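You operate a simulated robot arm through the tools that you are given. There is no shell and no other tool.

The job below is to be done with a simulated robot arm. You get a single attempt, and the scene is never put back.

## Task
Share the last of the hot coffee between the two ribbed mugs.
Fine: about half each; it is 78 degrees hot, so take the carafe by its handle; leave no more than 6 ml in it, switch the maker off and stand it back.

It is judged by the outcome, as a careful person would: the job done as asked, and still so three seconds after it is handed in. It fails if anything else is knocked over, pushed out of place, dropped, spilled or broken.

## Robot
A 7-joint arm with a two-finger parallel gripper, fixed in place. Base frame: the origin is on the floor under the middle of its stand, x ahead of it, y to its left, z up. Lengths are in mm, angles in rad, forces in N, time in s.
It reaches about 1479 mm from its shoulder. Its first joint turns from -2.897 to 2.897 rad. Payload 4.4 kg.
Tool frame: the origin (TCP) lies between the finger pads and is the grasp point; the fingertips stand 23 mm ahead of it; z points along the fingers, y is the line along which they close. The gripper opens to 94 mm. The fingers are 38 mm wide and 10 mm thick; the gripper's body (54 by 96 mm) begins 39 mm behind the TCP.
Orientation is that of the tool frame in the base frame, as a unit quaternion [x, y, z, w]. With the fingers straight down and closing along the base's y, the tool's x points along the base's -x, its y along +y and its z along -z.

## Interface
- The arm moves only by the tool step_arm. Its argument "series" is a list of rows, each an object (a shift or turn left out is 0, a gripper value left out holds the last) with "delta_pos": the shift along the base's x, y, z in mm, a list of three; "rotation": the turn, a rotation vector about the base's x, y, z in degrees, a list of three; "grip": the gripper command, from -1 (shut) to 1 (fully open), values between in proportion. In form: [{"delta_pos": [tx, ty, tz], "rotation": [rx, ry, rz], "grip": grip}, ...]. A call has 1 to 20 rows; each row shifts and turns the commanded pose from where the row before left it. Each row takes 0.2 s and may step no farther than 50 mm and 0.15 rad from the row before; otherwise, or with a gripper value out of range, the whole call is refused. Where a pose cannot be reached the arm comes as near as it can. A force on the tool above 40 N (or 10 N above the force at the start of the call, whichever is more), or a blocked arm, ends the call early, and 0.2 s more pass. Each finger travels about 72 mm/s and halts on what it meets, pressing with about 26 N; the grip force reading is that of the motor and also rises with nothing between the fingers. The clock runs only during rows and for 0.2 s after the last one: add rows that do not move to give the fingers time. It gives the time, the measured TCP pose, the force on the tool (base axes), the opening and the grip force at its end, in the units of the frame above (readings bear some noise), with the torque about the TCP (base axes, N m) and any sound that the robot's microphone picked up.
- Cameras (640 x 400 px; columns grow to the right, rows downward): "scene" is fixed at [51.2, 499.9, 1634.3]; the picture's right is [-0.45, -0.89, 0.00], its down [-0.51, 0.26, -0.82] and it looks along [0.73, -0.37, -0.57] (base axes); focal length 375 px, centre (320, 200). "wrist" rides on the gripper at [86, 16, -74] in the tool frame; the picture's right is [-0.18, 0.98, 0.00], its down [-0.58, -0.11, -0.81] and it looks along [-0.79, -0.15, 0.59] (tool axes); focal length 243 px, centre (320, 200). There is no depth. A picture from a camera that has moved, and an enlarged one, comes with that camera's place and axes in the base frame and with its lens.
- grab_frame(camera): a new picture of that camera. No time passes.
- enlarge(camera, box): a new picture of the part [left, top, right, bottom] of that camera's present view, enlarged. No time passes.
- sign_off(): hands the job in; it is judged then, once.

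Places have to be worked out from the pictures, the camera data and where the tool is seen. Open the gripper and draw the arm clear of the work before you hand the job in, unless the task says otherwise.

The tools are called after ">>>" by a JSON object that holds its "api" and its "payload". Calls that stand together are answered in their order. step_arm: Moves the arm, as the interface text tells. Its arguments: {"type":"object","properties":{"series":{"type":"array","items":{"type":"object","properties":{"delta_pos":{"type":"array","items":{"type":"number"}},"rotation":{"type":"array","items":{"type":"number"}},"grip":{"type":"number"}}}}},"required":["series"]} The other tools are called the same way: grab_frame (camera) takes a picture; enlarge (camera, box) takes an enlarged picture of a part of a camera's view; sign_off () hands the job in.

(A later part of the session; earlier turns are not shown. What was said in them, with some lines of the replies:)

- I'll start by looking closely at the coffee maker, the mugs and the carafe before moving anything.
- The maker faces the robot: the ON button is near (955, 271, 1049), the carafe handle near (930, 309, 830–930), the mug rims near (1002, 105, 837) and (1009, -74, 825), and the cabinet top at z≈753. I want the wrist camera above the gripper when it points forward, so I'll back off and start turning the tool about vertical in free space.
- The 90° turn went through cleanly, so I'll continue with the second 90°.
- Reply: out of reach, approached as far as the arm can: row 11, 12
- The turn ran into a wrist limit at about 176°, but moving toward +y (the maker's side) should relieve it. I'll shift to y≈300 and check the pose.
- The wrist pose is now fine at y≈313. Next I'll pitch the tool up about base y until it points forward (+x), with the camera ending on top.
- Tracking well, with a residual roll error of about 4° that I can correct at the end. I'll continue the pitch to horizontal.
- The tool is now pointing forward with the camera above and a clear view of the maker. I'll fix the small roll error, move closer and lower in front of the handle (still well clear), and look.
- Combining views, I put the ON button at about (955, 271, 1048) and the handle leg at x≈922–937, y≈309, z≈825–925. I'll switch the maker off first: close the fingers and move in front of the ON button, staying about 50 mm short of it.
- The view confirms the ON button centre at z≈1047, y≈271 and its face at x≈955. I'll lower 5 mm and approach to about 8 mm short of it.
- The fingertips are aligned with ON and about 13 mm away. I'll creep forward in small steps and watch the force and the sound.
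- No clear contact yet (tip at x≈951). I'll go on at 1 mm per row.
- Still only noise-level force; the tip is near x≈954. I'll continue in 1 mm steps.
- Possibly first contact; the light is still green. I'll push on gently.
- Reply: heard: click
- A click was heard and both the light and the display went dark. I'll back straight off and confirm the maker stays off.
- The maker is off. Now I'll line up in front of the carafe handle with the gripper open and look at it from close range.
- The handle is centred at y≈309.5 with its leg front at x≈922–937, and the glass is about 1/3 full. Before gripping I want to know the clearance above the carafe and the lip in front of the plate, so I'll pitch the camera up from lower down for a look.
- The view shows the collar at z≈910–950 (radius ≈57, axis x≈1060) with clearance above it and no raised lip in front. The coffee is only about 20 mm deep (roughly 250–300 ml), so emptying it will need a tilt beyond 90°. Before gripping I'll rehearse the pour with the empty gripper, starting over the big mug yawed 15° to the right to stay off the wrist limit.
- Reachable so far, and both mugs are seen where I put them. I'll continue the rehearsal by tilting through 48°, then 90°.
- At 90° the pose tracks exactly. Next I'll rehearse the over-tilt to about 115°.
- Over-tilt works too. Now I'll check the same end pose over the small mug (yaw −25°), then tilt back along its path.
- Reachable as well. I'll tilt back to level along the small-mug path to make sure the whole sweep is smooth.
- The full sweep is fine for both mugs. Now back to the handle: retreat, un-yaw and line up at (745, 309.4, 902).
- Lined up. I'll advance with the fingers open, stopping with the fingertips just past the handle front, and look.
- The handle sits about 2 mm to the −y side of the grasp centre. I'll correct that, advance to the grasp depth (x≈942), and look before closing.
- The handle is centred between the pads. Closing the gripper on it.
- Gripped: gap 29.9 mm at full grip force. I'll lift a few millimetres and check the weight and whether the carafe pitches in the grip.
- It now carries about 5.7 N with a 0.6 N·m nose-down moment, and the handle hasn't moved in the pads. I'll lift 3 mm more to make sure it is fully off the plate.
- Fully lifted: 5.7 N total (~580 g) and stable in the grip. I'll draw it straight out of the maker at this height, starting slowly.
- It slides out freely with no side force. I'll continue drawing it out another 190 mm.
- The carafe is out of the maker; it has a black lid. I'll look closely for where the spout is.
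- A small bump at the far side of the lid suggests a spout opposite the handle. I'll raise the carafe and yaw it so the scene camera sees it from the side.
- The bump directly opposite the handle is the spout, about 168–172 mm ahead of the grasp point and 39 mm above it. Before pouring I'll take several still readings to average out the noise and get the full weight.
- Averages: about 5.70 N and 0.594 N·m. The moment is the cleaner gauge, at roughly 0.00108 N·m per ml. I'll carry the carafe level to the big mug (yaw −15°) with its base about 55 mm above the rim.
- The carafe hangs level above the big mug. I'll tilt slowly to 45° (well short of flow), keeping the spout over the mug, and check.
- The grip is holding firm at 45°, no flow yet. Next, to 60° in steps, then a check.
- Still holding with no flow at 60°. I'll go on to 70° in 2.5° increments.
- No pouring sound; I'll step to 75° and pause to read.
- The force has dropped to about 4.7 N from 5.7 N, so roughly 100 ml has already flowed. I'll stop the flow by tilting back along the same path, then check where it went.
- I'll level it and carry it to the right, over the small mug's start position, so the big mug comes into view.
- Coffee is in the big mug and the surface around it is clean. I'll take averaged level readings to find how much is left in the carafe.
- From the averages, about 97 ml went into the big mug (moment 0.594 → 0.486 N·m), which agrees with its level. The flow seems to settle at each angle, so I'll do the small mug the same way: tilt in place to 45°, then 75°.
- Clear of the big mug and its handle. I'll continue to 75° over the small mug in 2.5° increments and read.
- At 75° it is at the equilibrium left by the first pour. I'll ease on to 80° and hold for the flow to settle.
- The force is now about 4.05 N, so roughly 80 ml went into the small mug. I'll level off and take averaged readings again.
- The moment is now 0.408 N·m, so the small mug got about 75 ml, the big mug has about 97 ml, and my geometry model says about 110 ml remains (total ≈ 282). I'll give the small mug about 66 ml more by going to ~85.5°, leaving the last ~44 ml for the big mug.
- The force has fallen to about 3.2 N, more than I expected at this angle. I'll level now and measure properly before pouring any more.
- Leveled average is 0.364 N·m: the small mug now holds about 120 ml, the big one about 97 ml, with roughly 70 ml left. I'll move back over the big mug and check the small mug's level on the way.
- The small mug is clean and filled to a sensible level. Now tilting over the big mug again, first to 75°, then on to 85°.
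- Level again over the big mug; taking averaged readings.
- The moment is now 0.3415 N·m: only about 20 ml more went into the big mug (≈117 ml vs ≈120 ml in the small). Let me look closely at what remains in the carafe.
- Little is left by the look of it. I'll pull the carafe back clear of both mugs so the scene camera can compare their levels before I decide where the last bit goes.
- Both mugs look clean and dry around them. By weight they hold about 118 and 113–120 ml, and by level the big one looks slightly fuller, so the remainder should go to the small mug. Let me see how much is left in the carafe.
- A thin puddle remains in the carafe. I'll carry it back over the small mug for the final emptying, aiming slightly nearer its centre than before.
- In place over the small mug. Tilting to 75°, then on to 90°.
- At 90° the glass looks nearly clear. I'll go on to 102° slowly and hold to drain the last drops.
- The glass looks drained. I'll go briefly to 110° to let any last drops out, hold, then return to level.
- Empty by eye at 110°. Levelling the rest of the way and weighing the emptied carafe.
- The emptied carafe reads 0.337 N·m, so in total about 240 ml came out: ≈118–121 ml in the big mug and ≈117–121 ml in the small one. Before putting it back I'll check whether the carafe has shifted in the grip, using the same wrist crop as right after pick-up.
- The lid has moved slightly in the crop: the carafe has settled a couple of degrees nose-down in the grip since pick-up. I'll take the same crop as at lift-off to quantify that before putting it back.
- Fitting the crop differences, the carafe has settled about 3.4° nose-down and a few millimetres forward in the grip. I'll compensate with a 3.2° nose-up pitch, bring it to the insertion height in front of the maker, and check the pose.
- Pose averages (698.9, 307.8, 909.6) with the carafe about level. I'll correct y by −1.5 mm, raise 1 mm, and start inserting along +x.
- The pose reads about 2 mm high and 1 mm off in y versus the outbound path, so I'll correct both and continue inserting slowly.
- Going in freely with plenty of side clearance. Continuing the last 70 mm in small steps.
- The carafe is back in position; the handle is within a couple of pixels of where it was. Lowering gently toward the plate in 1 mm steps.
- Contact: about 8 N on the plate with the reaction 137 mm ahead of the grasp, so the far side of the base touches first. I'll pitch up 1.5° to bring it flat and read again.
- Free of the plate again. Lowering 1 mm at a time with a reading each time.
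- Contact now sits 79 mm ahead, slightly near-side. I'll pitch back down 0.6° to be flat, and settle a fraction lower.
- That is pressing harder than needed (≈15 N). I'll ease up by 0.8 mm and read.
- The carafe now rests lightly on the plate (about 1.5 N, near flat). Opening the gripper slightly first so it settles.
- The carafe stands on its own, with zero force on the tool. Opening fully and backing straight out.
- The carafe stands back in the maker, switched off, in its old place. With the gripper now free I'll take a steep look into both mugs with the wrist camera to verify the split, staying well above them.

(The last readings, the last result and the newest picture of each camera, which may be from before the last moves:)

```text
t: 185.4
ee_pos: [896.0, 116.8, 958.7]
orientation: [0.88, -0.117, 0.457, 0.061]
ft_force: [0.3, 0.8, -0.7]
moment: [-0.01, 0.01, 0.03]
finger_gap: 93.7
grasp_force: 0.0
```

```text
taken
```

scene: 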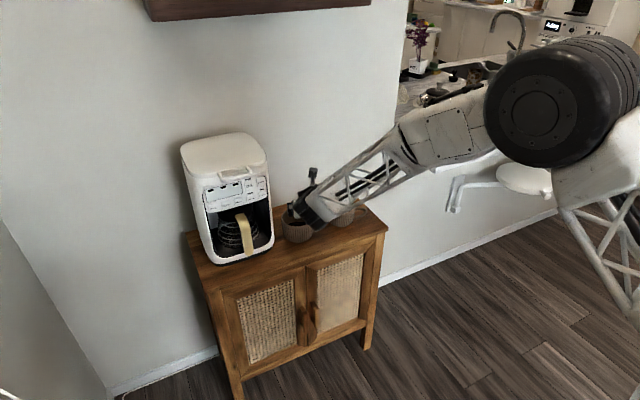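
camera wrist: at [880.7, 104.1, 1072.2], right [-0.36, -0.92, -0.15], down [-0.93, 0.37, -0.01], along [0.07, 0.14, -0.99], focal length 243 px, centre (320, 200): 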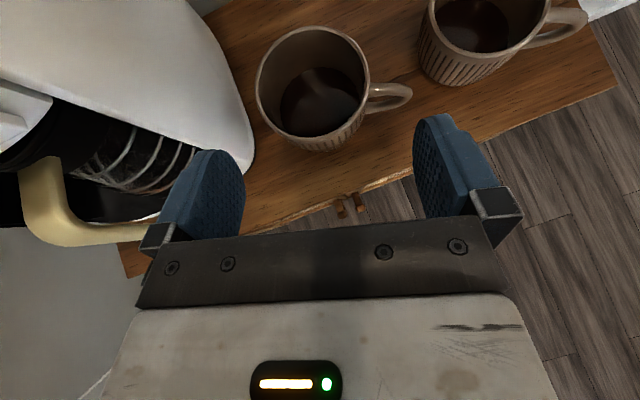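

>>> {"api": "enlarge", "payload": {"camera": "wrist", "box": [230, 10, 430, 160]}}

>>> {"api": "enlarge", "payload": {"camera": "wrist", "box": [400, 0, 600, 110]}}

```text
2.67 times, centred on (330, 85) of wrist
camera zoom: at [880.7, 104.1, 1072.2], right [-0.36, -0.92, -0.15], down [-0.93, 0.37, -0.01], along [0.07, 0.14, -0.99], focal length 647 px, centre (293, 507)
```

zoom: 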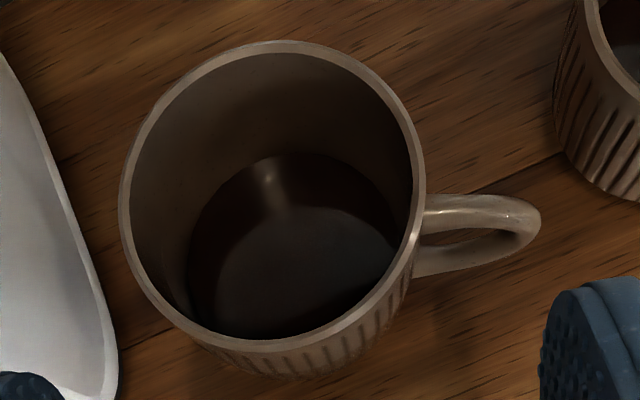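

```text
3.20 times, centred on (500, 55) of wrist
camera zoom: at [880.7, 104.1, 1072.2], right [-0.36, -0.92, -0.15], down [-0.93, 0.37, -0.01], along [0.07, 0.14, -0.99], focal length 776 px, centre (-256, 664)
```

zoom: 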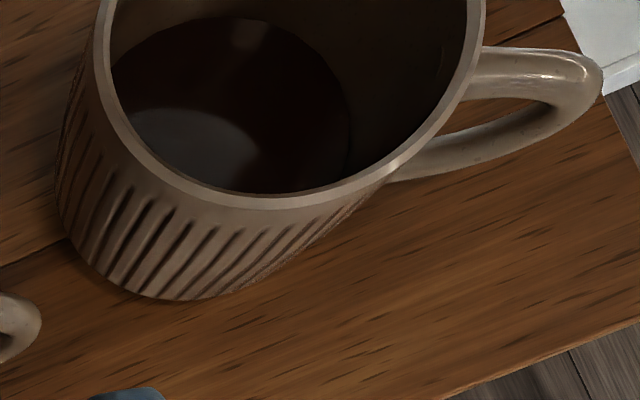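

Clear view of the big mug: the coffee surface is about 58 mm below the rim. Now the same steep view over the small mug.

>>> {"api": "step_arm", "payload": {"series": [{"delta_pos": [0, -18, 0], "rotation": [0, 0, -1]}, {"delta_pos": [0, -18, 0], "rotation": [0, 0, -1]}, {"delta_pos": [0, -18, 0], "rotation": [0, 0, -1]}, {"delta_pos": [0, -18, 0], "rotation": [0, 0, -1]}, {"delta_pos": [0, -18, 0], "rotation": [0, 0, -1]}, {"delta_pos": [0, -18, 0], "rotation": [0, 0, -1]}, {"delta_pos": [0, -18, 0], "rotation": [0, 0, -1]}, {"delta_pos": [0, -18, 0], "rotation": [0, 0, -1]}, {"delta_pos": [4, -15, 0], "rotation": [0, 0, -1]}, {"delta_pos": [4, -10, 0], "rotation": [0, 0, -1]}, {}]}}

>>> {"api": "grab_frame", "payload": {"camera": "wrist"}}

>>> {"api": "enlarge", "payload": {"camera": "wrist", "box": [230, 10, 430, 160]}}

```text
t: 187.8
ee_pos: [903.2, -53.0, 959.9]
orientation: [0.866, -0.194, 0.45, 0.102]
ft_force: [-0.1, 0.0, 1.0]
moment: [0.0, -0.04, 0.01]
finger_gap: 93.6
grasp_force: 0.0
```

```text
taken
camera wrist: at [885.4, -62.6, 1074.2], right [-0.52, -0.84, -0.15], down [-0.85, 0.52, -0.01], along [0.09, 0.12, -0.99], focal length 243 px, centre (320, 200)
```

wrist: 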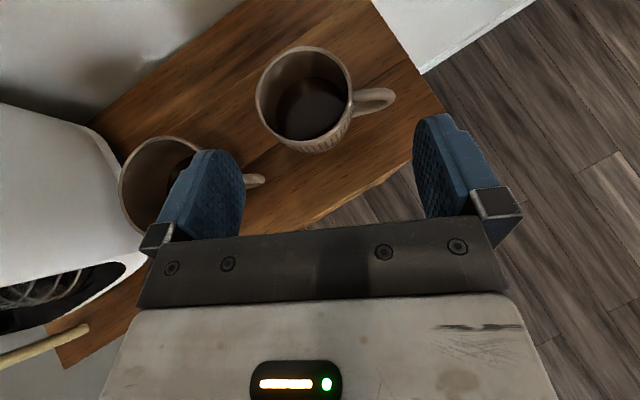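

```text
2.67 times, centred on (330, 85) of wrist
camera zoom: at [885.4, -62.6, 1074.2], right [-0.52, -0.84, -0.15], down [-0.85, 0.52, -0.01], along [0.09, 0.12, -0.99], focal length 647 px, centre (293, 507)
```

zoom: 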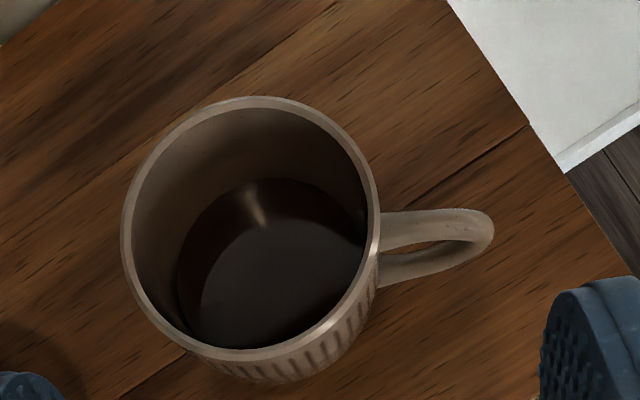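

By level the mugs look close: about 25–26 mm of coffee above the table in each, and both estimates together put the split near 51/49. No spill is visible around either mug. I'll retreat and take one last look at the carafe and maker from the front.

>>> {"api": "step_arm", "payload": {"series": [{"delta_pos": [-30, 0, 0], "rotation": [-2.96, -6.34, 0]}, {"delta_pos": [-35, 0, 0], "rotation": [-2.96, -6.34, 0]}, {"delta_pos": [-35, 0, 0], "rotation": [-2.96, -6.34, 0]}, {"delta_pos": [-35, 0, 0], "rotation": [-2.96, -6.34, 0]}, {"delta_pos": [-25, 0, 0], "rotation": [-2.96, -6.34, 0]}, {"delta_pos": [0, 30, -4], "rotation": [0, 0, 2.1]}, {"delta_pos": [0, 30, -4], "rotation": [0, 0, 2.1]}, {"delta_pos": [0, 30, -4], "rotation": [0, 0, 2.1]}, {"delta_pos": [0, 30, -4], "rotation": [0, 0, 2.1]}, {"delta_pos": [0, 30, -4], "rotation": [0, 0, 2.1]}, {"delta_pos": [0, 30, -4], "rotation": [0, 0, 2.1]}, {"delta_pos": [0, 30, -4], "rotation": [0, 0, 2.1]}, {"delta_pos": [0, 30, -4], "rotation": [0, 0, 2.1]}, {"delta_pos": [0, 30, -4], "rotation": [0, 0, 2.1]}, {"delta_pos": [0, 30, -4], "rotation": [0, 0, 2.1]}, {"delta_pos": [0, 30, -4], "rotation": [0, 0, 2.1]}, {"delta_pos": [0, 30, -4], "rotation": [0, 0, 1.9]}, {}]}}

>>> {"api": "grab_frame", "payload": {"camera": "wrist"}}

>>> {"api": "enlarge", "payload": {"camera": "wrist", "box": [240, 0, 400, 110]}}

>>> {"api": "enlarge", "payload": {"camera": "scene", "box": [170, 130, 410, 280]}}

```text
t: 191.6
ee_pos: [743.0, 307.4, 908.9]
orientation: [0.708, -0.002, 0.706, 0.0]
ft_force: [-0.2, 0.5, -0.5]
moment: [-0.03, 0.0, 0.01]
finger_gap: 93.8
grasp_force: 0.0
```

```text
taken
camera wrist: at [668.8, 291.7, 995.6], right [0.0, -0.98, -0.19], down [-0.81, 0.11, -0.58], along [0.59, 0.15, -0.79], focal length 243 px, centre (320, 200)
```

wrist: 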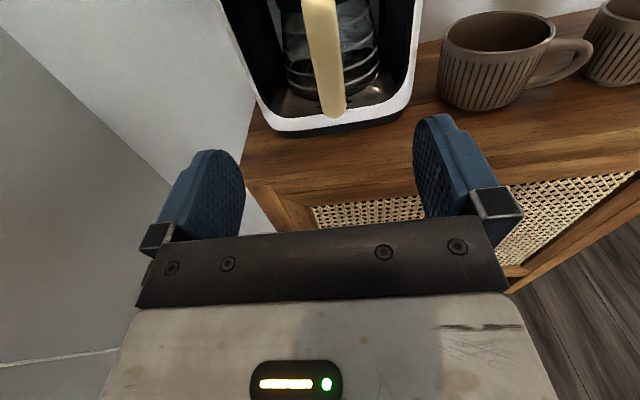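

```text
3.64 times, centred on (320, 55) of wrist
camera zoom: at [668.8, 291.7, 995.6], right [0.0, -0.98, -0.19], down [-0.81, 0.11, -0.58], along [0.59, 0.15, -0.79], focal length 882 px, centre (320, 727)
```

zoom: 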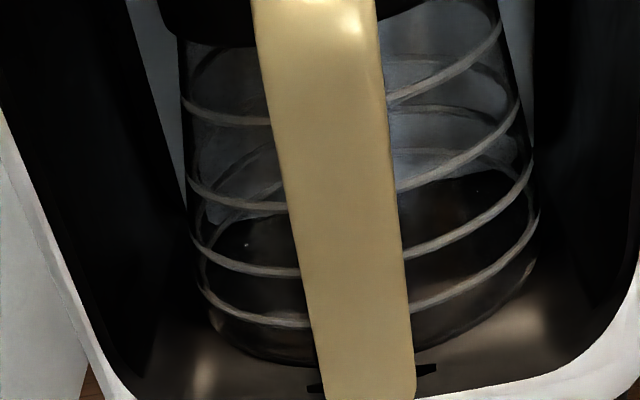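

```text
2.67 times, centred on (290, 205) of scene
camera zoom: at [51.2, 499.9, 1634.3], right [-0.45, -0.89, 0.0], down [-0.51, 0.26, -0.82], along [0.73, -0.37, -0.57], focal length 999 px, centre (400, 187)
```

zoom: 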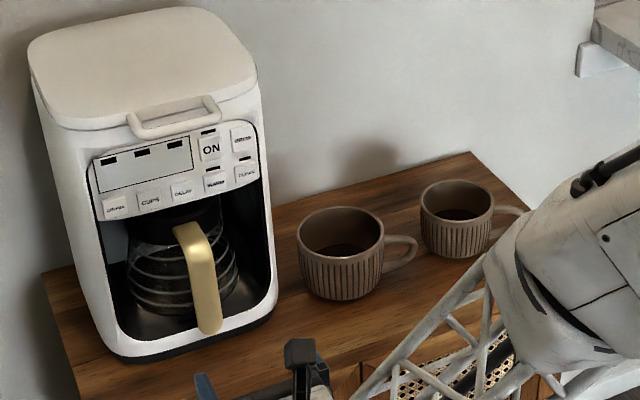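

The carafe is empty and standing in place with the handle forward, the maker is off, and both mugs are undisturbed. I'll withdraw the arm well clear.

>>> {"api": "step_arm", "payload": {"series": [{"delta_pos": [-40, 0, 0], "grip": 1}, {"delta_pos": [-40, 0, 20]}, {"delta_pos": [-30, 0, 40]}, {"delta_pos": [-20, 0, 40]}, {"delta_pos": [0, 0, 40]}, {"delta_pos": [0, 0, 40]}, {"delta_pos": [0, 0, 20]}, {}, {}]}}

>>> {"api": "grab_frame", "payload": {"camera": "scene"}}

>>> {"api": "grab_frame", "payload": {"camera": "wrist"}}

```text
t: 193.6
ee_pos: [613.8, 306.3, 1110.7]
orientation: [0.707, -0.002, 0.707, 0.001]
ft_force: [0.6, -0.3, 0.3]
moment: [0.02, -0.01, -0.03]
finger_gap: 94.0
grasp_force: 0.1
```

```text
taken
```

scene: 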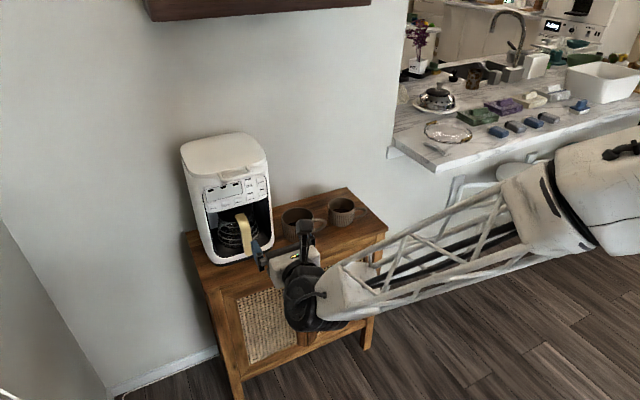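

```text
taken
camera wrist: at [539.6, 290.6, 1196.6], right [0.0, -0.98, -0.19], down [-0.81, 0.11, -0.58], along [0.59, 0.15, -0.79], focal length 243 px, centre (320, 200)
```

wrist: 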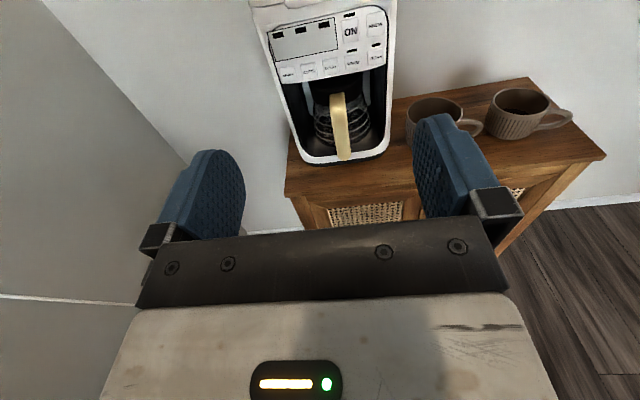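

The views show the maker off, the emptied carafe back on its plate, coffee shared between both mugs, and nothing spilled or displaced. The arm is clear with the gripper open, so I'm handing the job in.

>>> {"api": "sign_off", "payload": {}}

```text
The job is handed in.
```

The coffee is shared between the two ribbed mugs. The maker is off, and the carafe is back on its plate with the handle facing forward.

- **Split:** about 240 ml came out in total. My best estimate is that each mug holds close to 120 ml. The force readings were noisy and the coffee levels suggested slightly more in the big mug, so the true split could be a little off even.
- **Carafe:** I held it only by the handle and tilted it to 110° until the glass looked clear. I judge it within the 6 ml limit, but I couldn't measure what's left directly.
- **Maker:** the ON button clicked, and the lights and display went dark and stayed dark.
- **Surroundings:** I saw no spills, and the mugs and everything else on the cabinet are where they were. The carafe stands within a few millimetres of its original spot.

The carafe slipped a few degrees in the grip while I was carrying it. I corrected for that when setting it down, and it now stands on its own. The gripper is open and the arm is clear.
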